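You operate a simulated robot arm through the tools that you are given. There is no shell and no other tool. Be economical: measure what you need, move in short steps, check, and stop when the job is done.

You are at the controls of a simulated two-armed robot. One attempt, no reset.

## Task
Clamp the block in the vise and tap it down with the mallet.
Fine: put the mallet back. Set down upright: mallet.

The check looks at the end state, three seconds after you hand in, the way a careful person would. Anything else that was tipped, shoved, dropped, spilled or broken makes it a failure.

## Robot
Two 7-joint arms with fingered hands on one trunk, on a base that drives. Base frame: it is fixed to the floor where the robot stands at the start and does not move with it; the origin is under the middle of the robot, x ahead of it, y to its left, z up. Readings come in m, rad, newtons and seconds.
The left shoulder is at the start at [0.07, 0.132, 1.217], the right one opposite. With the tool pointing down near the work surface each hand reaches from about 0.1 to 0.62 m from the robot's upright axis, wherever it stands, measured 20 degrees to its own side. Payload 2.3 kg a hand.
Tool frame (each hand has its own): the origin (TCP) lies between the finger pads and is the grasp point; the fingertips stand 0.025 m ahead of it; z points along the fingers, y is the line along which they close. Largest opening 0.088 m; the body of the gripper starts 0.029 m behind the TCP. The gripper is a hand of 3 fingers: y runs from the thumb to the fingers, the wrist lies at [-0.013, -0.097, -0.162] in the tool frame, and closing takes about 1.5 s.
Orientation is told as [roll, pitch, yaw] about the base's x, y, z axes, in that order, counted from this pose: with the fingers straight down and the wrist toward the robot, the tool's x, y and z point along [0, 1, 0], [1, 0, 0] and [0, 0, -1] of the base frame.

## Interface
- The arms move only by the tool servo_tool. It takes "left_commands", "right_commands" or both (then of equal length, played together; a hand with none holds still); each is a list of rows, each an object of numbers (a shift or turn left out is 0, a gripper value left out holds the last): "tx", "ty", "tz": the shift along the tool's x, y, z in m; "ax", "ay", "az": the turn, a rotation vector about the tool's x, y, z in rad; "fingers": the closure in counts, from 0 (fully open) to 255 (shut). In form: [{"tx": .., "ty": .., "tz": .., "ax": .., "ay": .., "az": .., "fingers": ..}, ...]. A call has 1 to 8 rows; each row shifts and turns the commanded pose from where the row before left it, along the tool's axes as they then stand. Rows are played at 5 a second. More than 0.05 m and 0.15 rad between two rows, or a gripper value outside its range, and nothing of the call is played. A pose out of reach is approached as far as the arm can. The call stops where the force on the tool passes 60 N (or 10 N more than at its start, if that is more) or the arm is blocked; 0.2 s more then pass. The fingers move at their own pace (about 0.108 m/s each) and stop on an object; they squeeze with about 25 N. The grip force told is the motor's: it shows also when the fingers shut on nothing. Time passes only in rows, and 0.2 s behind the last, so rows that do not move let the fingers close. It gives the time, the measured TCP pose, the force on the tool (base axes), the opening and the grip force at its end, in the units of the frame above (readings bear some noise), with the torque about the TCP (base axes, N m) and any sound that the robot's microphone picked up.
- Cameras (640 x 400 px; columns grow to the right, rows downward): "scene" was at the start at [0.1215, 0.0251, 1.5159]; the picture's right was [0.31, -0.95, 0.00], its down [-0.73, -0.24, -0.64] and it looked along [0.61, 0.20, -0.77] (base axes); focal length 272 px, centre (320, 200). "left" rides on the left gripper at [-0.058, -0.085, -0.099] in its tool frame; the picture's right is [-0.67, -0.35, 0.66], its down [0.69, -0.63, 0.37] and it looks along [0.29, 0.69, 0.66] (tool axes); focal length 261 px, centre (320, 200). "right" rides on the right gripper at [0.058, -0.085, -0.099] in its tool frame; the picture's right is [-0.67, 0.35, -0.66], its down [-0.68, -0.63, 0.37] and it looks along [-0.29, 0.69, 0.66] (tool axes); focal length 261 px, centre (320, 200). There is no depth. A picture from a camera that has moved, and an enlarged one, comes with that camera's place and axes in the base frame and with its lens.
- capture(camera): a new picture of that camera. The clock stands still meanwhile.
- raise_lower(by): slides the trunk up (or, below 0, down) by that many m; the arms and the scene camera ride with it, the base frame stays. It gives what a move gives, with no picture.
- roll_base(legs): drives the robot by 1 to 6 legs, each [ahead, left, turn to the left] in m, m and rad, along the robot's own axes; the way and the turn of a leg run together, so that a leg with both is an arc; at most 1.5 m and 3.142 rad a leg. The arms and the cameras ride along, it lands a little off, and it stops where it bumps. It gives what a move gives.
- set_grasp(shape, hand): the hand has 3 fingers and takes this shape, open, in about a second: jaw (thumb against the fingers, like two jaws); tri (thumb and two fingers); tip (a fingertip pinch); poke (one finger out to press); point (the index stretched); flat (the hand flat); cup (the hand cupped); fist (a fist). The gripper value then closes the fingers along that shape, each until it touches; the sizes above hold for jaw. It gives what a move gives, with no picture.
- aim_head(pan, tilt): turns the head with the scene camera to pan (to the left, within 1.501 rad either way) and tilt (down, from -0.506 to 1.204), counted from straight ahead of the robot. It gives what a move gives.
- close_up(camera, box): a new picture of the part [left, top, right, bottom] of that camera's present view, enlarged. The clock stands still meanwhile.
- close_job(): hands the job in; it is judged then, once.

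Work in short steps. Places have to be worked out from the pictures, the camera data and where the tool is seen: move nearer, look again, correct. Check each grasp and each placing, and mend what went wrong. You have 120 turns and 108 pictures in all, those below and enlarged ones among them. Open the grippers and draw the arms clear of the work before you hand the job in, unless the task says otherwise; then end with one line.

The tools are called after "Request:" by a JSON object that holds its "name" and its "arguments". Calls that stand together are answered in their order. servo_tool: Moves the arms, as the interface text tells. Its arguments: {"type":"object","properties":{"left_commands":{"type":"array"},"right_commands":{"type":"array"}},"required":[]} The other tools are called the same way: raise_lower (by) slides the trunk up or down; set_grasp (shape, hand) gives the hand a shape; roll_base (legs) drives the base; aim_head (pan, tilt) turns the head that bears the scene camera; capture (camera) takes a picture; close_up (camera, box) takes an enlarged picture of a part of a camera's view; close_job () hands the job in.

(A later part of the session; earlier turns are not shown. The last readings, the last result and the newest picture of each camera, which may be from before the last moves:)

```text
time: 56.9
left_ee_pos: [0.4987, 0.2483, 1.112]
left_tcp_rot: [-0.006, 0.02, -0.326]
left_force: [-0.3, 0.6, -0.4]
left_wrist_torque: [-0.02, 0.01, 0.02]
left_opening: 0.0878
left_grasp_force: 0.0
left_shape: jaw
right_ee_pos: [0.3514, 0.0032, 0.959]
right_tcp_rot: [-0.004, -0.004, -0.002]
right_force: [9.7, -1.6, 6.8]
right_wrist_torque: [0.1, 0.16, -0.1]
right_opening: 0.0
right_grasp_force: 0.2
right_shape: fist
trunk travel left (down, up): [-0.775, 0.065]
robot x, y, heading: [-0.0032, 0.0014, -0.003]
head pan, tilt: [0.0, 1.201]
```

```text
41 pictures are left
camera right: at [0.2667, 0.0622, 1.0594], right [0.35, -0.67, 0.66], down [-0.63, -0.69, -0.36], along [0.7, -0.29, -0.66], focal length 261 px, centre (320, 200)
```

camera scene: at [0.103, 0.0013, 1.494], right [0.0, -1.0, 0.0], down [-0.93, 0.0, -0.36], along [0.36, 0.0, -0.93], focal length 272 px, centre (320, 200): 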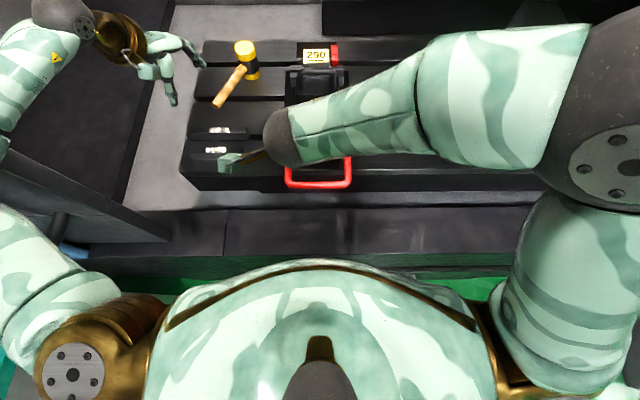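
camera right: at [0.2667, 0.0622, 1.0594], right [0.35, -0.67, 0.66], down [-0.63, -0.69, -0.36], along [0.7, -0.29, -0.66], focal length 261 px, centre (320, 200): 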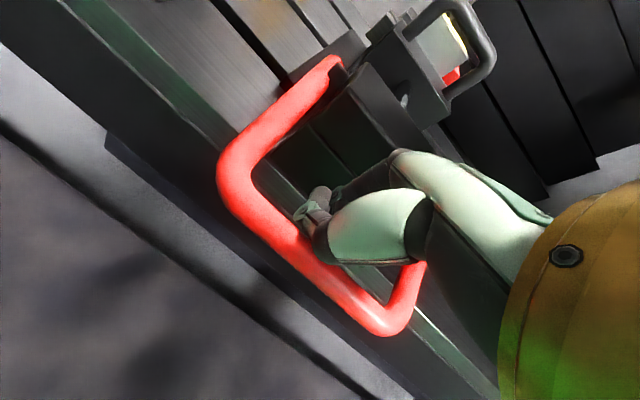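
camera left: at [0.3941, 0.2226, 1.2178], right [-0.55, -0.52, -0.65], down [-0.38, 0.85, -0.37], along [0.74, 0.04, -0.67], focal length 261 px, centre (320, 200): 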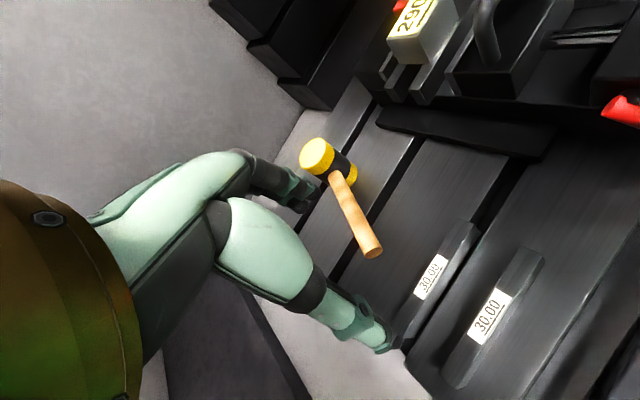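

The fist sits a bit too far inside the U. I'll lift, shift toward the robot by about 2 cm, and press again.

Request:
{"name": "servo_tool", "arguments": {"right_commands": [{"tz": -0.03}, {"ty": -0.025}, {"tz": 0.025}, {"tz": 0.012}, {"tz": 0.012}, {"tz": 0.012}, {}]}}

Request:
{"name": "capture", "arguments": {"camera": "right"}}

```text
time: 58.5
left_ee_pos: [0.4897, 0.2491, 1.1164]
left_tcp_rot: [-0.006, 0.011, -0.326]
left_force: [0.0, 0.0, 0.3]
left_wrist_torque: [0.0, 0.0, -0.01]
left_opening: 0.088
left_grasp_force: 0.0
left_shape: jaw
right_ee_pos: [0.3169, 0.0025, 0.9301]
right_tcp_rot: [-0.004, -0.003, 0.002]
right_force: [-5.6, -1.0, 25.2]
right_wrist_torque: [0.31, -0.71, 0.04]
right_opening: 0.0806
right_grasp_force: 0.0
right_shape: fist
trunk travel left (down, up): [-0.775, 0.065]
robot x, y, heading: [-0.0046, -0.0015, 0.001]
head pan, tilt: [0.0, 1.201]
```

```text
40 pictures are left
camera right: at [0.2317, 0.0609, 1.0301], right [0.35, -0.67, 0.66], down [-0.63, -0.69, -0.37], along [0.7, -0.29, -0.66], focal length 261 px, centre (320, 200)
```

right: 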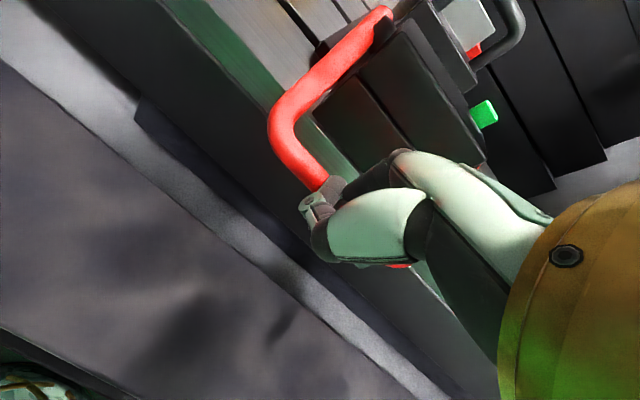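

A green indicator pin has popped up from the hole in the vise body, so the clamp has locked. I'll lift off and check that it stays.

Request:
{"name": "servo_tool", "arguments": {"right_commands": [{"tz": 0.006}, {"tz": -0.03}, {"tz": -0.05}, {"tz": -0.05}, {"tz": -0.05}, {"ty": -0.02, "tx": -0.04}, {"tx": -0.05}, {"tx": -0.05}]}}

Request:
{"name": "close_up", "arguments": {"camera": "scene", "box": [200, 20, 400, 200]}}

Request:
{"name": "close_up", "arguments": {"camera": "left", "box": [340, 0, 640, 190]}}

```text
time: 60.3
left_ee_pos: [0.4978, 0.2474, 1.1126]
left_tcp_rot: [-0.006, 0.017, -0.328]
left_force: [1.0, 0.0, -0.6]
left_wrist_torque: [0.02, -0.04, 0.0]
left_opening: 0.0877
left_grasp_force: 0.0
left_shape: jaw
right_ee_pos: [0.3321, -0.1274, 1.1121]
right_tcp_rot: [-0.002, 0.0, 0.001]
right_force: [0.4, 0.7, -0.1]
right_wrist_torque: [0.03, 0.03, 0.04]
right_opening: 0.0808
right_grasp_force: 0.1
right_shape: fist
right hand out of reach, approached as far as the arm can: row 7, 8
trunk travel left (down, up): [-0.775, 0.065]
robot x, y, heading: [-0.0036, -0.004, -0.002]
head pan, tilt: [0.0, 1.201]
```

```text
2.22 times, centred on (300, 110) of scene
camera zoom: at [0.1043, -0.0015, 1.4939], right [0.0, -1.0, 0.0], down [-0.93, 0.0, -0.36], along [0.36, 0.0, -0.93], focal length 605 px, centre (364, 400)
```

zoom: 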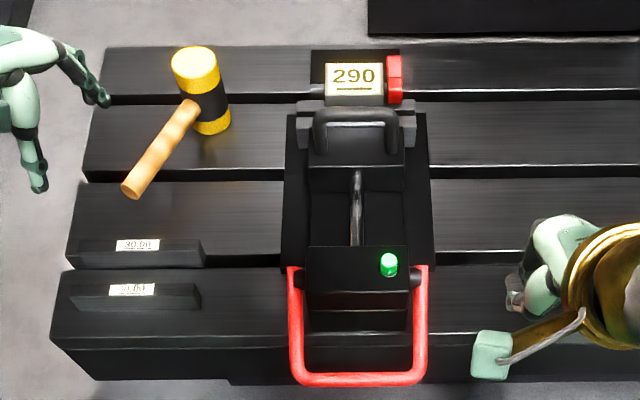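

```text
2.11 times, centred on (490, 95) of left
camera zoom: at [0.4009, 0.2203, 1.2145], right [-0.56, -0.52, -0.64], down [-0.38, 0.85, -0.36], along [0.74, 0.05, -0.68], focal length 549 px, centre (-38, 421)
```

zoom: 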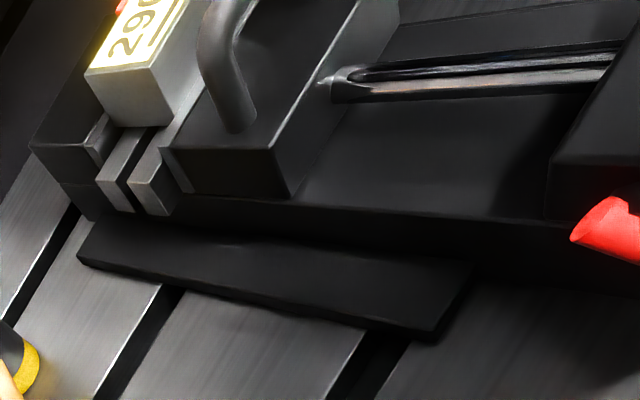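

The clamp is locked: the green pin is up and the jaws are tight on the block. Next the mallet, whose handle runs from about (0.554, 0.25) to a head at (0.687, 0.183), z≈0.97. I'll turn the left hand to yaw ≈1.1 so the fingers straddle the handle.

Request:
{"name": "servo_tool", "arguments": {"left_commands": [{"ty": -0.03, "az": -0.14}, {"ty": -0.03, "az": -0.14}, {"az": -0.14}, {"az": -0.14}, {"az": -0.14}, {"az": -0.14}, {"az": -0.14}, {"az": -0.14}]}}

```text
time: 62.1
left_ee_pos: [0.4396, 0.2651, 1.1145]
left_tcp_rot: [0.013, 0.014, 0.798]
left_force: [0.1, 1.1, 1.2]
left_wrist_torque: [0.01, 0.01, 0.03]
left_opening: 0.0881
left_grasp_force: 0.1
left_shape: jaw
right_ee_pos: [0.331, -0.1262, 1.1111]
right_tcp_rot: [-0.004, -0.003, -0.001]
right_force: [0.1, -0.5, 0.1]
right_wrist_torque: [0.0, 0.02, -0.03]
right_opening: 0.0806
right_grasp_force: 0.1
right_shape: fist
trunk travel left (down, up): [-0.775, 0.065]
robot x, y, heading: [-0.0034, -0.0035, -0.001]
head pan, tilt: [0.0, 1.201]
```

The turn works. I'll finish the yaw and tilt the fingers toward the head to gain reach.

Request:
{"name": "servo_tool", "arguments": {"left_commands": [{"az": -0.145}, {"az": -0.145}, {"ay": -0.125}, {"ay": -0.125}, {"ay": -0.125}, {"ay": -0.125}, {}]}}

Request:
{"name": "capture", "arguments": {"camera": "left"}}

Request:
{"name": "capture", "arguments": {"camera": "scene"}}

```text
time: 63.7
left_ee_pos: [0.4386, 0.2635, 1.1151]
left_tcp_rot: [-0.485, 0.01, 1.083]
left_force: [-0.2, 0.4, -0.6]
left_wrist_torque: [0.03, -0.03, 0.02]
left_opening: 0.088
left_grasp_force: 0.1
left_shape: jaw
right_ee_pos: [0.3318, -0.1256, 1.1119]
right_tcp_rot: [-0.002, -0.001, 0.001]
right_force: [0.3, 0.0, 0.7]
right_wrist_torque: [-0.02, 0.04, -0.01]
right_opening: 0.0806
right_grasp_force: 0.1
right_shape: fist
trunk travel left (down, up): [-0.775, 0.065]
robot x, y, heading: [-0.0044, 0.001, -0.0]
head pan, tilt: [0.0, 1.201]
```

```text
37 pictures are left
camera left: at [0.4043, 0.1886, 1.2296], right [0.63, -0.73, -0.26], down [-0.68, -0.36, -0.64], along [0.37, 0.58, -0.72], focal length 261 px, centre (320, 200)
```

left: 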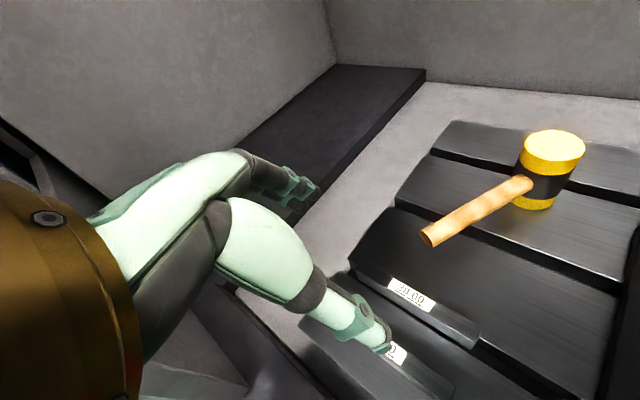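

```text
36 pictures are left
camera scene: at [0.1029, 0.0011, 1.494], right [0.0, -1.0, 0.0], down [-0.93, 0.0, -0.36], along [0.36, 0.0, -0.93], focal length 272 px, centre (320, 200)
```

scene: 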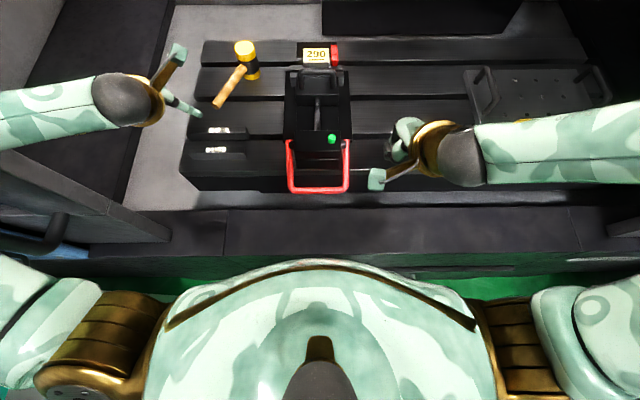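

That's a good view of the mallet, and both cameras agree: end (0.556, 0.251), head top (0.686, 0.186). I'll move to hover over the handle near (0.588, 0.235, 1.07).

Request:
{"name": "servo_tool", "arguments": {"left_commands": [{"tx": -0.0268, "ty": 0.0112, "tz": 0.0268}, {"tx": -0.0268, "ty": 0.0112, "tz": 0.0268}, {"tx": -0.0268, "ty": 0.0112, "tz": 0.0268}, {"tx": -0.0268, "ty": 0.0112, "tz": 0.0268}, {}]}}

Request:
{"name": "capture", "arguments": {"camera": "left"}}

```text
time: 64.9
left_ee_pos: [0.587, 0.2379, 1.0691]
left_tcp_rot: [-0.482, 0.011, 1.082]
left_force: [0.8, 1.0, 0.1]
left_wrist_torque: [-0.01, -0.01, -0.01]
left_opening: 0.088
left_grasp_force: 0.1
left_shape: jaw
right_ee_pos: [0.33, -0.1262, 1.1129]
right_tcp_rot: [-0.005, -0.002, -0.001]
right_force: [0.0, 0.8, 0.2]
right_wrist_torque: [0.02, -0.03, 0.0]
right_opening: 0.0806
right_grasp_force: 0.0
right_shape: fist
trunk travel left (down, up): [-0.775, 0.065]
robot x, y, heading: [-0.0014, -0.0024, 0.001]
head pan, tilt: [0.0, 1.201]
```

```text
35 pictures are left
camera left: at [0.552, 0.1628, 1.1856], right [0.63, -0.73, -0.27], down [-0.68, -0.36, -0.64], along [0.37, 0.58, -0.72], focal length 261 px, centre (320, 200)
```

left: 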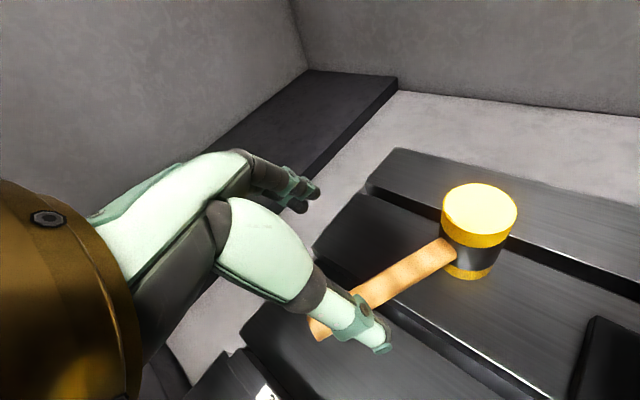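

Positions are confirmed again. I'll descend straight onto the handle to z≈0.972.

Request:
{"name": "servo_tool", "arguments": {"left_commands": [{"tx": 0.0149, "ty": -0.0014, "tz": 0.029}, {"tx": 0.0149, "ty": -0.0014, "tz": 0.029}, {"tx": 0.0139, "ty": -0.0012, "tz": 0.0285}, {}]}}

Request:
{"name": "capture", "arguments": {"camera": "left"}}

Request:
{"name": "close_up", "arguments": {"camera": "scene", "box": [160, 20, 320, 150]}}

```text
time: 65.9
left_ee_pos: [0.5873, 0.2315, 0.9714]
left_tcp_rot: [-0.482, 0.012, 1.084]
left_force: [-0.3, -0.7, -0.8]
left_wrist_torque: [0.01, 0.03, -0.01]
left_opening: 0.0879
left_grasp_force: 0.1
left_shape: jaw
right_ee_pos: [0.3325, -0.1258, 1.1117]
right_tcp_rot: [-0.004, -0.002, 0.001]
right_force: [0.1, -0.3, -0.2]
right_wrist_torque: [-0.05, -0.02, 0.01]
right_opening: 0.0804
right_grasp_force: 0.0
right_shape: fist
trunk travel left (down, up): [-0.775, 0.065]
robot x, y, heading: [-0.0008, -0.0006, -0.002]
head pan, tilt: [0.0, 1.201]
```

```text
34 pictures are left
camera left: at [0.553, 0.1552, 1.088], right [0.63, -0.73, -0.27], down [-0.68, -0.36, -0.64], along [0.37, 0.58, -0.72], focal length 261 px, centre (320, 200)
```

left: 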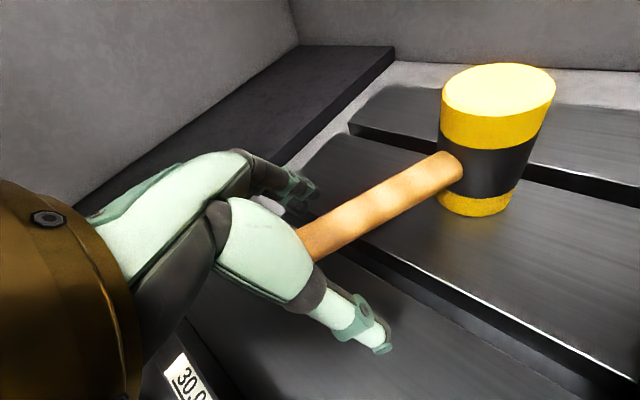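

```text
3.08 times, centred on (240, 85) of scene
camera zoom: at [0.103, 0.001, 1.494], right [0.0, -1.0, 0.0], down [-0.93, 0.0, -0.36], along [0.36, 0.0, -0.93], focal length 838 px, centre (566, 554)
```

zoom: 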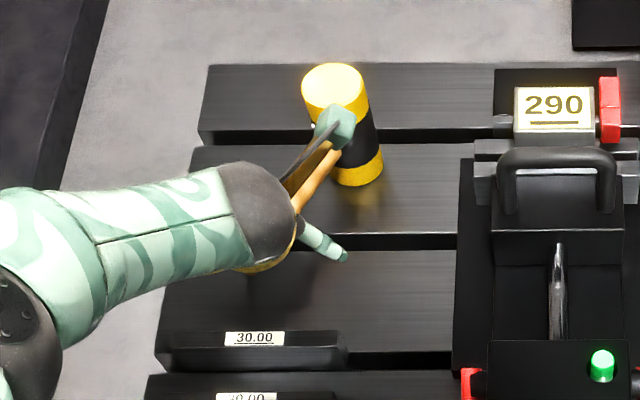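

The handle lies between the thumb and fingers, so I'll close on it.

Request:
{"name": "servo_tool", "arguments": {"left_commands": [{"fingers": 255}, {}, {}, {}, {}, {}, {}]}}

Request:
{"name": "capture", "arguments": {"camera": "left"}}

```text
time: 67.5
left_ee_pos: [0.5875, 0.2303, 0.973]
left_tcp_rot: [-0.484, 0.01, 1.083]
left_force: [-0.6, 0.1, -1.2]
left_wrist_torque: [-0.03, 0.01, 0.01]
left_opening: 0.0046
left_grasp_force: 25.3
left_shape: jaw
right_ee_pos: [0.3318, -0.1257, 1.1113]
right_tcp_rot: [-0.003, -0.002, -0.002]
right_force: [-1.7, 0.3, 0.5]
right_wrist_torque: [-0.01, -0.01, 0.01]
right_opening: 0.0804
right_grasp_force: 0.1
right_shape: fist
trunk travel left (down, up): [-0.775, 0.065]
robot x, y, heading: [-0.0035, 0.0013, 0.003]
head pan, tilt: [0.0, 1.201]
```

```text
32 pictures are left
camera left: at [0.5533, 0.1555, 1.0882], right [0.63, -0.73, -0.27], down [-0.68, -0.36, -0.64], along [0.37, 0.58, -0.72], focal length 261 px, centre (320, 200)
```

left: 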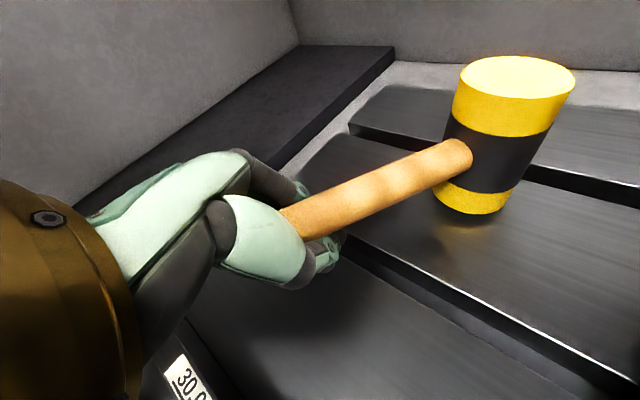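

The fingers wrapped under the handle and the head has tilted a little. I'll lift slightly and check how it's held.

Request:
{"name": "servo_tool", "arguments": {"left_commands": [{"tx": -0.014, "tz": -0.0266}, {"tx": -0.014, "tz": -0.0266}, {}]}}

Request:
{"name": "capture", "arguments": {"camera": "left"}}

Request:
{"name": "close_up", "arguments": {"camera": "scene", "box": [160, 20, 320, 150]}}

```text
time: 68.3
left_ee_pos: [0.5861, 0.2295, 1.0317]
left_tcp_rot: [-0.483, 0.011, 1.084]
left_force: [-0.7, -0.4, -0.3]
left_wrist_torque: [-0.01, 0.03, 0.04]
left_opening: 0.0044
left_grasp_force: 25.2
left_shape: jaw
right_ee_pos: [0.3318, -0.1269, 1.1103]
right_tcp_rot: [-0.004, -0.003, -0.001]
right_force: [0.5, 0.1, 0.9]
right_wrist_torque: [-0.02, 0.01, 0.02]
right_opening: 0.0806
right_grasp_force: 0.1
right_shape: fist
trunk travel left (down, up): [-0.775, 0.065]
robot x, y, heading: [-0.0024, 0.0002, 0.004]
head pan, tilt: [0.0, 1.201]
```

```text
31 pictures are left
camera left: at [0.5512, 0.1542, 1.148], right [0.63, -0.73, -0.27], down [-0.68, -0.36, -0.64], along [0.37, 0.58, -0.72], focal length 261 px, centre (320, 200)
```

left: 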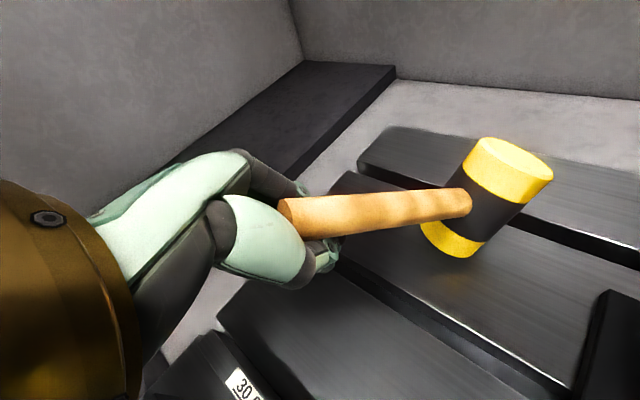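

```text
3.08 times, centred on (240, 85) of scene
camera zoom: at [0.1033, 0.0012, 1.494], right [0.0, -1.0, 0.0], down [-0.93, 0.0, -0.36], along [0.36, 0.0, -0.93], focal length 838 px, centre (566, 554)
```

zoom: 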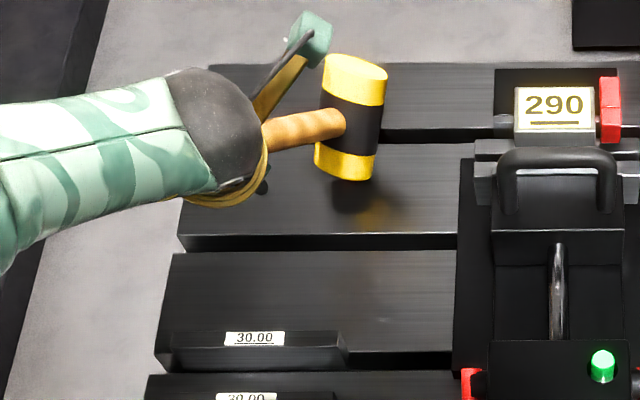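

The head droops because the handle sits loosely, deep in the hand. I'll set it back where it stood, open, and regrip higher on the pads and closer to the head.

Request:
{"name": "servo_tool", "arguments": {"left_commands": [{"tx": 0.014, "tz": 0.0266}, {"tx": 0.0115, "tz": 0.0218}, {}, {"tx": 0.0023, "tz": 0.0044}, {}]}}

Request:
{"name": "capture", "arguments": {"camera": "left"}}

```text
time: 69.5
left_ee_pos: [0.585, 0.2316, 0.9726]
left_tcp_rot: [-0.483, 0.009, 1.083]
left_force: [-1.0, 0.2, -1.0]
left_wrist_torque: [0.02, 0.0, 0.01]
left_opening: 0.0045
left_grasp_force: 25.5
left_shape: jaw
right_ee_pos: [0.3309, -0.1262, 1.1115]
right_tcp_rot: [-0.004, -0.001, 0.0]
right_force: [0.6, 0.2, 0.1]
right_wrist_torque: [0.05, 0.0, -0.01]
right_opening: 0.0807
right_grasp_force: 0.0
right_shape: fist
trunk travel left (down, up): [-0.775, 0.065]
robot x, y, heading: [0.0017, -0.0007, 0.007]
head pan, tilt: [0.0, 1.201]
```

```text
29 pictures are left
camera left: at [0.5513, 0.1562, 1.0882], right [0.63, -0.73, -0.27], down [-0.68, -0.36, -0.64], along [0.37, 0.58, -0.72], focal length 261 px, centre (320, 200)
```

left: 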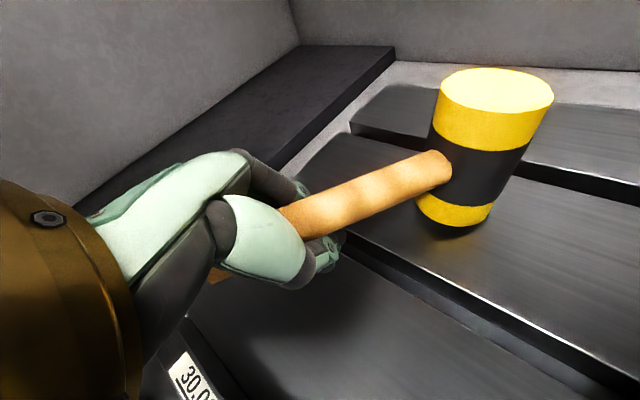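

The mallet stands nearly level again. I'll open and look at how it settles.

Request:
{"name": "servo_tool", "arguments": {"left_commands": [{"fingers": 80}, {}, {}, {}]}}

Request:
{"name": "capture", "arguments": {"camera": "left"}}

```text
time: 70.5
left_ee_pos: [0.584, 0.2315, 0.9716]
left_tcp_rot: [-0.482, 0.011, 1.083]
left_force: [0.5, -1.0, 0.5]
left_wrist_torque: [-0.02, -0.01, 0.0]
left_opening: 0.0603
left_grasp_force: 0.0
left_shape: jaw
right_ee_pos: [0.3325, -0.1257, 1.1114]
right_tcp_rot: [-0.004, -0.001, -0.001]
right_force: [-0.1, 0.8, -0.1]
right_wrist_torque: [0.02, -0.01, 0.04]
right_opening: 0.0807
right_grasp_force: 0.0
right_shape: fist
trunk travel left (down, up): [-0.775, 0.065]
robot x, y, heading: [-0.0025, -0.0013, -0.001]
head pan, tilt: [0.0, 1.201]
```

```text
28 pictures are left
camera left: at [0.5515, 0.156, 1.0882], right [0.63, -0.73, -0.27], down [-0.68, -0.36, -0.64], along [0.37, 0.58, -0.72], focal length 261 px, centre (320, 200)
```

left: 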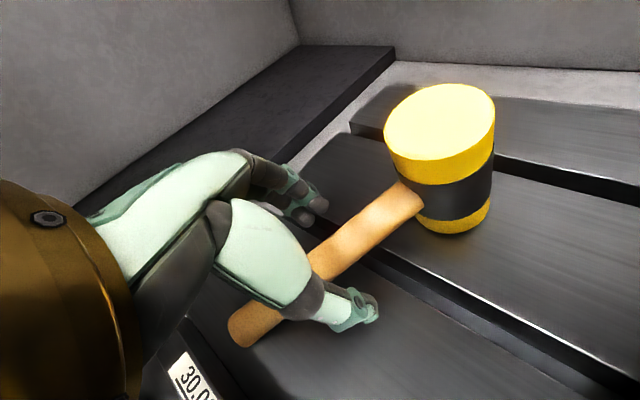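

The mallet seems to lean with its handle end down. I'll check from the scene camera before regripping.

Request:
{"name": "close_up", "arguments": {"camera": "scene", "box": [190, 25, 290, 115]}}

```text
4.44 times, centred on (240, 70) of scene
camera zoom: at [0.1031, 0.001, 1.494], right [0.0, -1.0, 0.0], down [-0.93, 0.0, -0.36], along [0.36, 0.0, -0.93], focal length 1210 px, centre (676, 778)
```

zoom: 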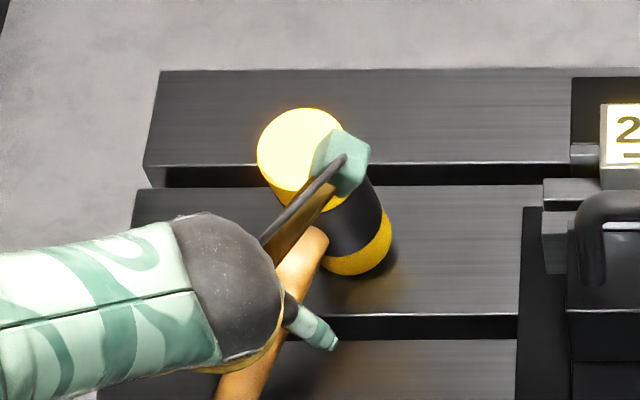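

The head leans back about 19° with the handle end on the bench. In this pose the handle is nearly perpendicular to the fingers, so gripping now should be firmer. I'll raise slightly, centre, and close.

Request:
{"name": "servo_tool", "arguments": {"left_commands": [{"tx": -0.004, "ty": -0.006, "tz": -0.007}, {"fingers": 255}, {}, {}, {}, {}, {}]}}

Request:
{"name": "capture", "arguments": {"camera": "left"}}

```text
time: 72.1
left_ee_pos: [0.5826, 0.226, 0.9805]
left_tcp_rot: [-0.484, 0.012, 1.082]
left_force: [0.1, -0.4, -0.9]
left_wrist_torque: [0.02, -0.04, 0.01]
left_opening: 0.0001
left_grasp_force: 25.3
left_shape: jaw
right_ee_pos: [0.3314, -0.1258, 1.1106]
right_tcp_rot: [-0.003, -0.002, 0.0]
right_force: [-0.5, -0.1, -0.3]
right_wrist_torque: [-0.01, 0.03, -0.02]
right_opening: 0.0805
right_grasp_force: 0.1
right_shape: fist
trunk travel left (down, up): [-0.775, 0.065]
robot x, y, heading: [0.0005, -0.0017, -0.003]
head pan, tilt: [0.0, 1.201]
```

```text
26 pictures are left
camera left: at [0.5488, 0.1506, 1.0961], right [0.63, -0.73, -0.27], down [-0.68, -0.36, -0.64], along [0.37, 0.58, -0.72], focal length 261 px, centre (320, 200)
```

left: 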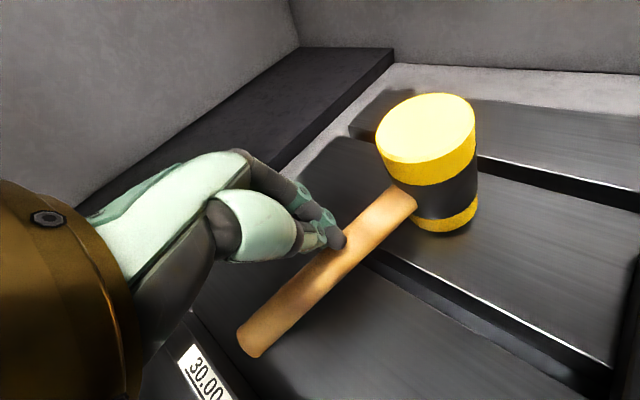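

The handle slipped out below the thumb side. I'll rise, open, re-centre (handle now near y=0.215, z≈0.966, yaw −20°), and come down again.

Request:
{"name": "servo_tool", "arguments": {"left_commands": [{"tx": -0.014, "tz": -0.0266}, {"fingers": 40}, {"tx": -0.005, "ty": -0.011, "tz": 0.0026, "ax": -0.061, "az": -0.115}, {}, {}, {"tx": 0.0105, "tz": 0.0205}, {"tx": 0.0105, "tz": 0.0205}, {}]}}

Request:
{"name": "capture", "arguments": {"camera": "left"}}

```text
time: 73.9
left_ee_pos: [0.5844, 0.2131, 0.9653]
left_tcp_rot: [-0.483, 0.011, 1.214]
left_force: [0.3, 0.0, -0.8]
left_wrist_torque: [0.0, -0.01, -0.03]
left_opening: 0.0744
left_grasp_force: 0.1
left_shape: jaw
right_ee_pos: [0.3299, -0.1275, 1.1119]
right_tcp_rot: [-0.005, -0.003, -0.002]
right_force: [0.2, 1.1, 0.7]
right_wrist_torque: [-0.01, 0.0, 0.03]
right_opening: 0.0805
right_grasp_force: 0.1
right_shape: fist
trunk travel left (down, up): [-0.775, 0.065]
robot x, y, heading: [-0.0026, 0.0035, 0.003]
head pan, tilt: [0.0, 1.201]
```

```text
25 pictures are left
camera left: at [0.5599, 0.133, 1.0817], right [0.72, -0.64, -0.27], down [-0.63, -0.44, -0.64], along [0.29, 0.63, -0.72], focal length 261 px, centre (320, 200)
```

left: 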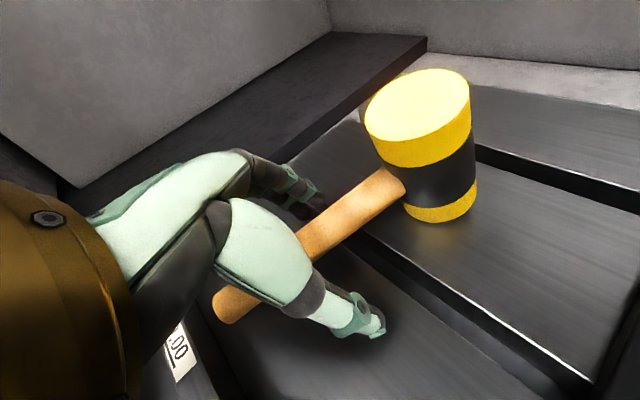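

The handle is again between the fingers, lower and centred. I'll close.

Request:
{"name": "servo_tool", "arguments": {"left_commands": [{"fingers": 255}, {}, {}, {}, {}, {}, {}]}}

Request:
{"name": "capture", "arguments": {"camera": "left"}}

```text
time: 75.5
left_ee_pos: [0.5834, 0.2127, 0.9654]
left_tcp_rot: [-0.482, 0.009, 1.215]
left_force: [-0.4, -0.5, 0.9]
left_wrist_torque: [0.02, 0.0, -0.01]
left_opening: 0.0167
left_grasp_force: 24.6
left_shape: jaw
right_ee_pos: [0.3303, -0.1261, 1.1112]
right_tcp_rot: [-0.004, -0.002, 0.003]
right_force: [-0.1, 0.3, -0.6]
right_wrist_torque: [0.0, -0.01, -0.01]
right_opening: 0.0804
right_grasp_force: 0.2
right_shape: fist
trunk travel left (down, up): [-0.775, 0.065]
robot x, y, heading: [-0.0045, -0.0035, 0.002]
head pan, tilt: [0.0, 1.201]
```

```text
24 pictures are left
camera left: at [0.5598, 0.1328, 1.0819], right [0.72, -0.64, -0.27], down [-0.63, -0.44, -0.64], along [0.29, 0.63, -0.72], focal length 261 px, centre (320, 200)
```

left: 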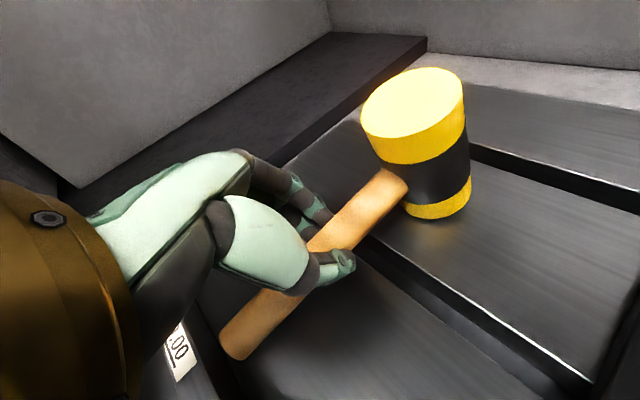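

That's a true pinch now, with the opening at 0.017. I'll lift and check the hold.

Request:
{"name": "servo_tool", "arguments": {"left_commands": [{"tx": -0.0115, "tz": -0.022}, {"tx": -0.019, "tz": -0.036}, {}]}}

Request:
{"name": "capture", "arguments": {"camera": "left"}}

```text
time: 76.3
left_ee_pos: [0.5821, 0.2128, 1.0329]
left_tcp_rot: [-0.482, 0.009, 1.215]
left_force: [-0.5, 0.4, -0.9]
left_wrist_torque: [0.0, 0.15, 0.01]
left_opening: 0.0147
left_grasp_force: 25.0
left_shape: jaw
right_ee_pos: [0.3319, -0.1249, 1.1114]
right_tcp_rot: [-0.004, -0.002, 0.002]
right_force: [0.7, 0.3, 0.7]
right_wrist_torque: [-0.02, 0.01, 0.02]
right_opening: 0.0805
right_grasp_force: 0.0
right_shape: fist
trunk travel left (down, up): [-0.775, 0.065]
robot x, y, heading: [-0.0024, -0.0015, -0.001]
head pan, tilt: [0.0, 1.201]
```

```text
23 pictures are left
camera left: at [0.5593, 0.1323, 1.1471], right [0.72, -0.64, -0.27], down [-0.63, -0.44, -0.64], along [0.29, 0.63, -0.72], focal length 261 px, centre (320, 200)
```

left: 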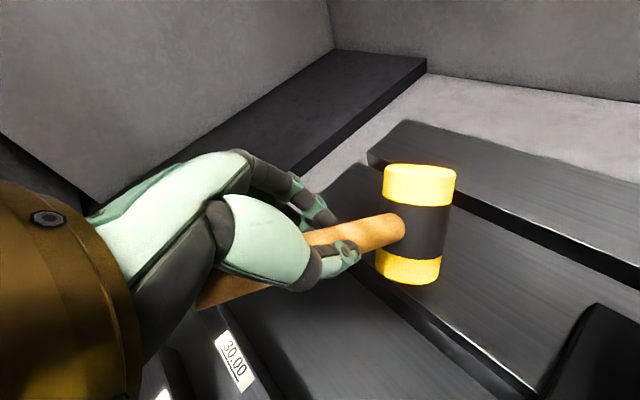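

The mallet is held, with the head slightly nose-down. I'll raise it, tilt the hand up by about 0.2 rad to level the head, and check with the scene camera.

Request:
{"name": "servo_tool", "arguments": {"left_commands": [{"tx": -0.022, "tz": -0.043}, {"tx": -0.022, "tz": -0.043}, {"ay": -0.1}, {"ay": -0.1}, {}]}}

Request:
{"name": "close_up", "arguments": {"camera": "scene", "box": [180, 20, 360, 130]}}

Request:
{"name": "capture", "arguments": {"camera": "left"}}

```text
time: 77.5
left_ee_pos: [0.584, 0.2135, 1.127]
left_tcp_rot: [-0.681, 0.01, 1.215]
left_force: [-0.3, -0.2, -4.1]
left_wrist_torque: [0.04, 0.27, -0.01]
left_opening: 0.0138
left_grasp_force: 25.0
left_shape: jaw
right_ee_pos: [0.3327, -0.1265, 1.1117]
right_tcp_rot: [-0.004, -0.001, 0.0]
right_force: [0.1, -0.5, -1.3]
right_wrist_torque: [0.01, 0.03, 0.02]
right_opening: 0.0804
right_grasp_force: 0.0
right_shape: fist
trunk travel left (down, up): [-0.775, 0.065]
robot x, y, heading: [-0.0078, 0.0005, -0.003]
head pan, tilt: [0.0, 1.201]
```

```text
3.56 times, centred on (270, 75) of scene
camera zoom: at [0.1042, 0.0011, 1.4939], right [0.0, -1.0, 0.0], down [-0.93, 0.0, -0.36], along [0.36, 0.0, -0.93], focal length 968 px, centre (498, 644)
```

zoom: 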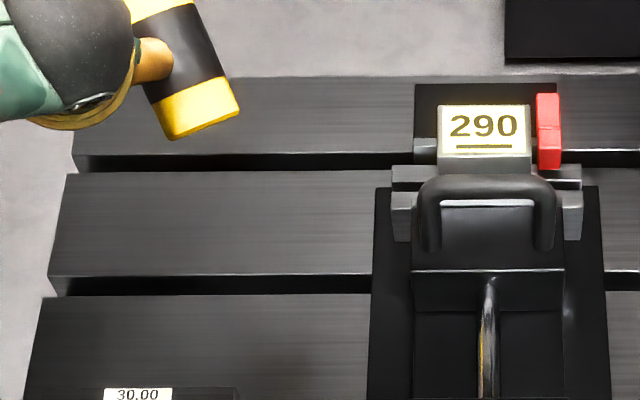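

```text
21 pictures are left
camera left: at [0.539, 0.1418, 1.2422], right [0.75, -0.65, -0.08], down [-0.5, -0.49, -0.71], along [0.42, 0.58, -0.7], focal length 261 px, centre (320, 200)
```

left: 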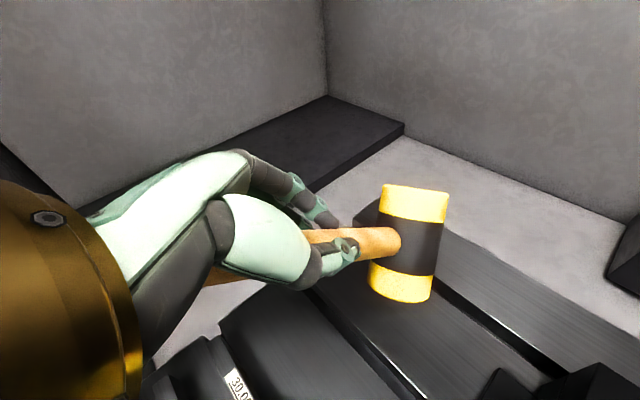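

I'll zoom into the left camera to judge the head's level.

Request:
{"name": "close_up", "arguments": {"camera": "left", "box": [300, 160, 480, 320]}}

```text
2.50 times, centred on (390, 240) of left
camera zoom: at [0.539, 0.1418, 1.2422], right [0.75, -0.65, -0.08], down [-0.5, -0.49, -0.71], along [0.42, 0.58, -0.7], focal length 652 px, centre (145, 100)
```

zoom: 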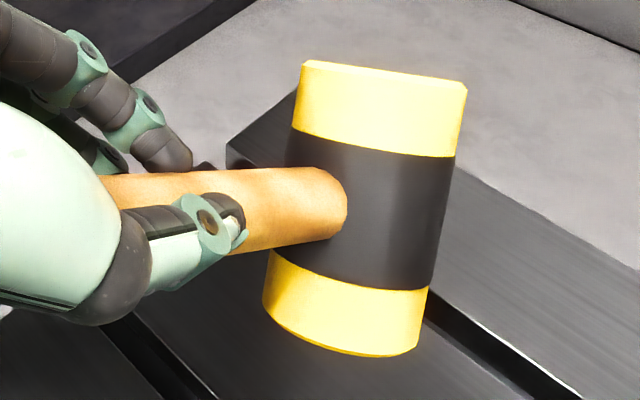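

The head is actually drooping about 40°, because the pinch lets it swivel. A better way is to set it down level and then grip the head barrel itself from above, so the palm backs the tap. I'll lower it now and let the bench contact level it.

Request:
{"name": "servo_tool", "arguments": {"left_commands": [{"tx": 0.028, "tz": 0.035}, {"tx": 0.028, "tz": 0.035}, {"tx": 0.013, "tz": 0.016}, {"tx": 0.0095, "tz": 0.0117}, {"tx": 0.0095, "tz": 0.0117}, {}]}}

Request:
{"name": "close_up", "arguments": {"camera": "left", "box": [260, 120, 500, 320]}}

```text
time: 78.9
left_ee_pos: [0.5801, 0.2126, 0.9878]
left_tcp_rot: [-0.684, 0.009, 1.212]
left_force: [-0.7, -0.4, 3.3]
left_wrist_torque: [-0.07, -0.23, -0.02]
left_opening: 0.0142
left_grasp_force: 24.5
left_shape: jaw
right_ee_pos: [0.3304, -0.1265, 1.1122]
right_tcp_rot: [-0.003, 0.0, 0.0]
right_force: [-1.3, -0.9, 0.2]
right_wrist_torque: [0.01, -0.01, 0.0]
right_opening: 0.0806
right_grasp_force: 0.0
right_shape: fist
trunk travel left (down, up): [-0.775, 0.065]
robot x, y, heading: [-0.0015, 0.0012, 0.004]
head pan, tilt: [0.0, 1.201]
```

```text
2.00 times, centred on (380, 220) of left
camera zoom: at [0.5359, 0.1412, 1.1021], right [0.75, -0.65, -0.08], down [-0.5, -0.49, -0.71], along [0.42, 0.58, -0.7], focal length 521 px, centre (200, 160)
```

zoom: 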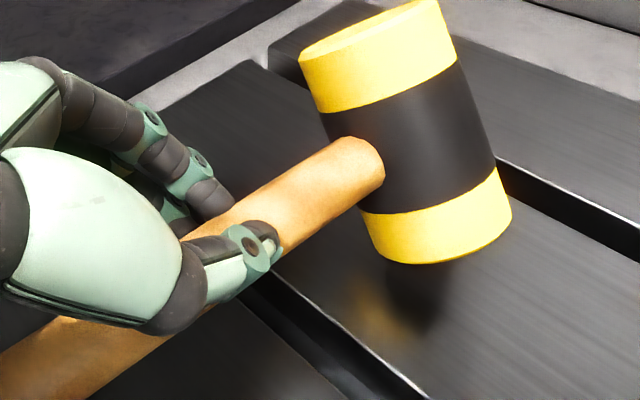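

It's levelling, with perhaps 20° to go. I'll lower another 1.5 cm gently.

Request:
{"name": "servo_tool", "arguments": {"left_commands": [{"tx": 0.005, "tz": 0.0062}, {"tx": 0.005, "tz": 0.0062}, {}]}}

Request:
{"name": "close_up", "arguments": {"camera": "left", "box": [260, 80, 500, 320]}}

```text
time: 79.7
left_ee_pos: [0.5834, 0.2135, 0.9716]
left_tcp_rot: [-0.684, 0.009, 1.216]
left_force: [-1.4, 0.4, 1.6]
left_wrist_torque: [-0.03, -0.21, -0.02]
left_opening: 0.0138
left_grasp_force: 24.9
left_shape: jaw
right_ee_pos: [0.3299, -0.1266, 1.1122]
right_tcp_rot: [-0.005, -0.003, 0.0]
right_force: [-0.4, 1.0, 0.3]
right_wrist_torque: [0.01, 0.03, 0.0]
right_opening: 0.0807
right_grasp_force: 0.1
right_shape: fist
trunk travel left (down, up): [-0.775, 0.065]
robot x, y, heading: [-0.0009, 0.0014, 0.001]
head pan, tilt: [0.0, 1.201]
```

```text
1.67 times, centred on (380, 200) of left
camera zoom: at [0.5368, 0.1413, 1.0867], right [0.75, -0.65, -0.08], down [-0.5, -0.49, -0.71], along [0.42, 0.58, -0.7], focal length 434 px, centre (220, 200)
```

zoom: 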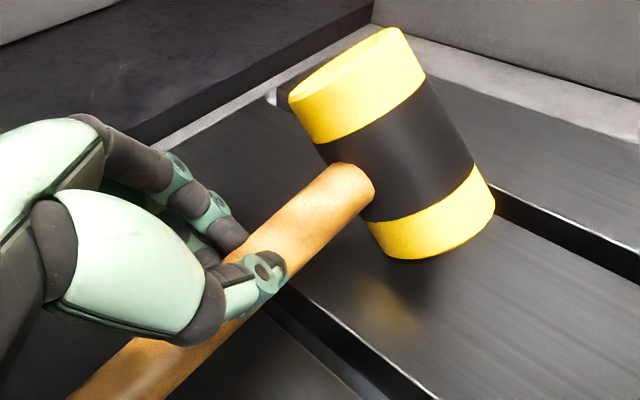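

Confusing: the handle went from level to nose-up, so its rear end may be touching something. I'll check from the scene camera.

Request:
{"name": "close_up", "arguments": {"camera": "scene", "box": [190, 30, 290, 160]}}

```text
3.08 times, centred on (240, 95) of scene
camera zoom: at [0.1012, 0.0008, 1.4941], right [0.0, -1.0, 0.0], down [-0.93, 0.0, -0.36], along [0.36, 0.0, -0.93], focal length 838 px, centre (566, 523)
```

zoom: 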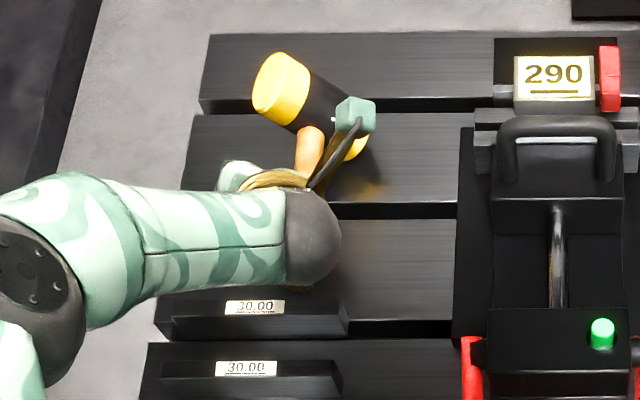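

The head is rolled about the handle toward +y by about 30°. I'll lift a little and rotate the hand about the handle axis to bring the head upright.

Request:
{"name": "servo_tool", "arguments": {"left_commands": [{"tx": -0.019, "tz": -0.0233}, {"ax": -0.097, "az": 0.079}, {"ax": -0.097, "az": 0.079}, {"ax": -0.097, "az": 0.079}, {"ax": -0.097, "az": 0.079}, {}]}}

Request:
{"name": "close_up", "arguments": {"camera": "scene", "box": [190, 20, 290, 120]}}

Request:
{"name": "close_up", "arguments": {"camera": "left", "box": [260, 80, 500, 320]}}

```text
time: 81.1
left_ee_pos: [0.584, 0.2135, 1.0014]
left_tcp_rot: [-0.68, -0.491, 1.213]
left_force: [0.2, -0.3, -1.4]
left_wrist_torque: [-0.03, 0.1, -0.09]
left_opening: 0.0132
left_grasp_force: 25.1
left_shape: jaw
right_ee_pos: [0.3313, -0.127, 1.1115]
right_tcp_rot: [-0.004, -0.002, 0.0]
right_force: [-0.2, 0.4, -0.2]
right_wrist_torque: [-0.01, -0.01, -0.01]
right_opening: 0.0807
right_grasp_force: 0.0
right_shape: fist
trunk travel left (down, up): [-0.775, 0.065]
robot x, y, heading: [-0.0026, -0.0, 0.0]
head pan, tilt: [0.0, 1.201]
```

```text
4.00 times, centred on (240, 70) of scene
camera zoom: at [0.1038, 0.0009, 1.4939], right [0.0, -1.0, 0.0], down [-0.93, 0.0, -0.36], along [0.36, 0.0, -0.93], focal length 1090 px, centre (640, 720)
```

zoom: 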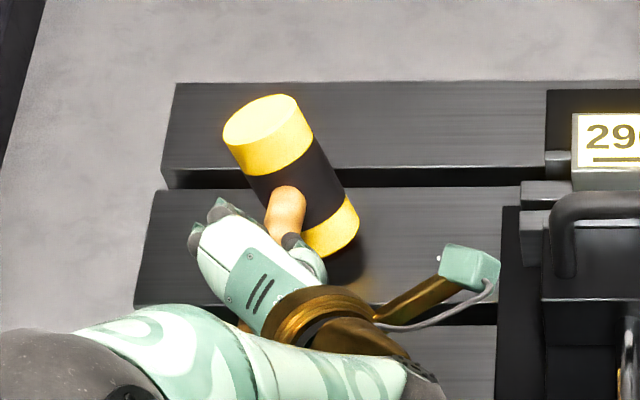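

```text
1.67 times, centred on (380, 200) of left
camera zoom: at [0.5235, 0.0988, 1.0608], right [0.78, -0.58, -0.24], down [-0.36, -0.1, -0.93], along [0.51, 0.81, -0.28], focal length 434 px, centre (220, 200)
```

zoom: 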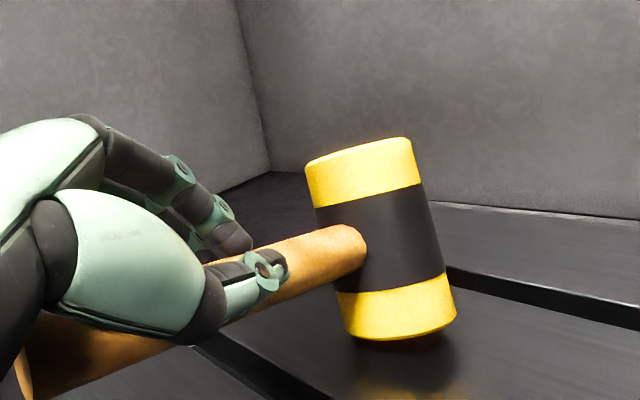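

Now the view is clear: about 11° of roll remains and the pitch is close to level. I'll finish the roll correction and lower until it touches.

Request:
{"name": "servo_tool", "arguments": {"left_commands": [{"ax": -0.066, "az": 0.053}, {"ax": -0.066, "az": 0.053}, {"tx": 0.006, "ty": -0.0074, "tz": 0.0074}, {"tx": 0.004, "ty": -0.005, "tz": 0.005}, {}]}}

Request:
{"name": "close_up", "arguments": {"camera": "left", "box": [260, 80, 500, 320]}}

```text
time: 82.3
left_ee_pos: [0.5851, 0.2139, 0.9818]
left_tcp_rot: [-0.684, -0.66, 1.213]
left_force: [0.2, -0.1, 0.1]
left_wrist_torque: [-0.01, -0.04, -0.02]
left_opening: 0.0113
left_grasp_force: 25.0
left_shape: jaw
right_ee_pos: [0.3321, -0.1248, 1.1123]
right_tcp_rot: [-0.003, -0.002, 0.001]
right_force: [-0.4, -0.4, 0.7]
right_wrist_torque: [0.01, -0.01, 0.0]
right_opening: 0.0809
right_grasp_force: 0.1
right_shape: fist
trunk travel left (down, up): [-0.775, 0.065]
robot x, y, heading: [-0.0, -0.0007, -0.001]
head pan, tilt: [0.0, 1.201]
```

```text
1.67 times, centred on (380, 200) of left
camera zoom: at [0.5211, 0.0915, 1.0184], right [0.8, -0.53, -0.28], down [-0.3, 0.05, -0.95], along [0.52, 0.84, -0.12], focal length 434 px, centre (220, 200)
```

zoom: 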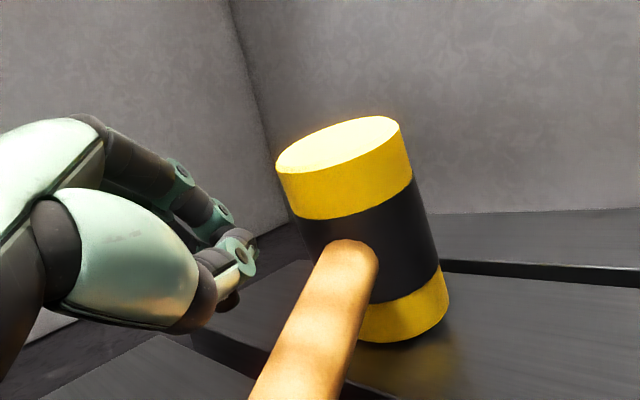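

The handle has slipped out of the pinch, with the head on the bench. I'll hold still and see how it settles.

Request:
{"name": "servo_tool", "arguments": {"left_commands": [{}, {}, {}]}}

Request:
{"name": "capture", "arguments": {"camera": "left"}}

```text
time: 83.1
left_ee_pos: [0.5857, 0.213, 0.9827]
left_tcp_rot: [-0.682, -0.66, 1.216]
left_force: [-0.5, 0.3, -0.7]
left_wrist_torque: [0.01, 0.02, -0.02]
left_opening: 0.0115
left_grasp_force: 24.9
left_shape: jaw
right_ee_pos: [0.3309, -0.1256, 1.112]
right_tcp_rot: [-0.005, -0.002, 0.0]
right_force: [0.4, -0.2, -0.2]
right_wrist_torque: [0.02, -0.01, -0.02]
right_opening: 0.0805
right_grasp_force: 0.1
right_shape: fist
trunk travel left (down, up): [-0.775, 0.065]
robot x, y, heading: [-0.0005, -0.004, 0.003]
head pan, tilt: [0.0, 1.201]
```

```text
13 pictures are left
camera left: at [0.5212, 0.0917, 1.0185], right [0.8, -0.53, -0.28], down [-0.3, 0.05, -0.95], along [0.52, 0.84, -0.12], focal length 261 px, centre (320, 200)
```

left: 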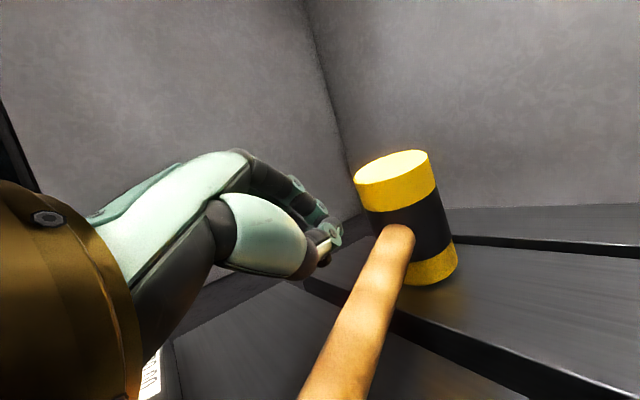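

The mallet rests leaning on its handle end, its head near (0.643, 0.19). Gripping the head needs more reach, so I'll raise the left hand clear and try a short careful drive forward.

Request:
{"name": "servo_tool", "arguments": {"left_commands": [{"tx": -0.02, "ty": 0.0245, "tz": -0.0246}, {"tx": -0.02, "ty": 0.0245, "tz": -0.0246}, {"tx": -0.02, "ty": 0.0245, "tz": -0.0246}, {"tx": -0.02, "ty": 0.0245, "tz": -0.0246}, {"fingers": 0}, {}]}}

Request:
{"name": "roll_base", "arguments": {"legs": [[0.05, 0.0, 0.0]]}}

```text
time: 84.5
left_ee_pos: [0.5852, 0.2088, 1.1396]
left_tcp_rot: [-0.682, -0.66, 1.215]
left_force: [0.4, 0.5, 0.2]
left_wrist_torque: [0.01, 0.03, 0.0]
left_opening: 0.0875
left_grasp_force: 0.1
left_shape: jaw
right_ee_pos: [0.3314, -0.1252, 1.1114]
right_tcp_rot: [-0.004, -0.001, 0.001]
right_force: [-0.7, -0.9, 0.6]
right_wrist_torque: [-0.02, -0.03, -0.02]
right_opening: 0.0808
right_grasp_force: 0.1
right_shape: fist
trunk travel left (down, up): [-0.775, 0.065]
robot x, y, heading: [-0.001, 0.0001, -0.007]
head pan, tilt: [0.0, 1.201]
```

```text
time: 85.4
left_ee_pos: [0.6133, 0.208, 1.139]
left_tcp_rot: [-0.683, -0.659, 1.212]
left_force: [-0.4, 0.1, -0.1]
left_wrist_torque: [0.0, -0.02, 0.03]
left_opening: 0.0876
left_grasp_force: 0.1
left_shape: jaw
right_ee_pos: [0.3618, -0.1265, 1.1118]
right_tcp_rot: [-0.004, -0.001, 0.001]
right_force: [-0.1, 0.3, 0.5]
right_wrist_torque: [-0.02, 0.01, -0.01]
right_opening: 0.0807
right_grasp_force: 0.0
right_shape: fist
trunk travel left (down, up): [-0.775, 0.065]
robot x, y, heading: [0.0244, 0.001, -0.0]
head pan, tilt: [0.0, 1.201]
stopped in leg 1: the robot was blocked; the commanded pose is now the measured one
```

The base is blocked after 2.6 cm, so driving straight won't do. Turning the trunk right will swing the left shoulder forward instead. First I'll bring the left hand back to a plain downward pose.

Request:
{"name": "servo_tool", "arguments": {"left_commands": [{"ax": 0.103, "az": -0.083}, {"ax": 0.103, "az": -0.083}, {"ax": 0.103, "az": -0.083}, {"ax": 0.103, "az": -0.083}, {"ax": 0.101, "az": -0.083}, {"ay": 0.14}, {"ay": 0.14}, {"ay": 0.14}]}}

Request:
{"name": "servo_tool", "arguments": {"left_commands": [{"ay": 0.14, "ty": -0.03, "tx": 0.02}, {"ay": 0.12, "ty": -0.03, "tx": 0.03}, {"az": 0.14, "tx": 0.04}, {"az": 0.14, "tx": 0.04}, {"az": 0.14}, {"az": 0.14}, {"az": 0.14}, {"az": 0.14}]}}

```text
time: 87.2
left_ee_pos: [0.614, 0.2061, 1.1386]
left_tcp_rot: [-0.258, 0.002, 1.212]
left_force: [0.4, 0.3, -0.1]
left_wrist_torque: [0.01, 0.01, -0.01]
left_opening: 0.0876
left_grasp_force: 0.3
left_shape: jaw
right_ee_pos: [0.3612, -0.1274, 1.1115]
right_tcp_rot: [-0.004, -0.002, -0.002]
right_force: [0.7, 0.4, -0.4]
right_wrist_torque: [0.02, -0.02, -0.02]
right_opening: 0.0808
right_grasp_force: 0.1
right_shape: fist
trunk travel left (down, up): [-0.775, 0.065]
robot x, y, heading: [0.0293, -0.0013, -0.004]
head pan, tilt: [0.0, 1.201]
```

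```text
time: 89.0
left_ee_pos: [0.4743, 0.2021, 1.1306]
left_tcp_rot: [0.001, -0.002, 0.37]
left_force: [-0.4, 0.8, 0.0]
left_wrist_torque: [-0.01, 0.01, -0.03]
left_opening: 0.0878
left_grasp_force: 0.1
left_shape: jaw
right_ee_pos: [0.3602, -0.1265, 1.1115]
right_tcp_rot: [-0.003, -0.003, -0.001]
right_force: [-0.2, -0.7, -0.9]
right_wrist_torque: [0.0, 0.03, 0.01]
right_opening: 0.0806
right_grasp_force: 0.0
right_shape: fist
trunk travel left (down, up): [-0.775, 0.065]
robot x, y, heading: [0.0303, -0.0002, -0.001]
head pan, tilt: [0.0, 1.201]
```

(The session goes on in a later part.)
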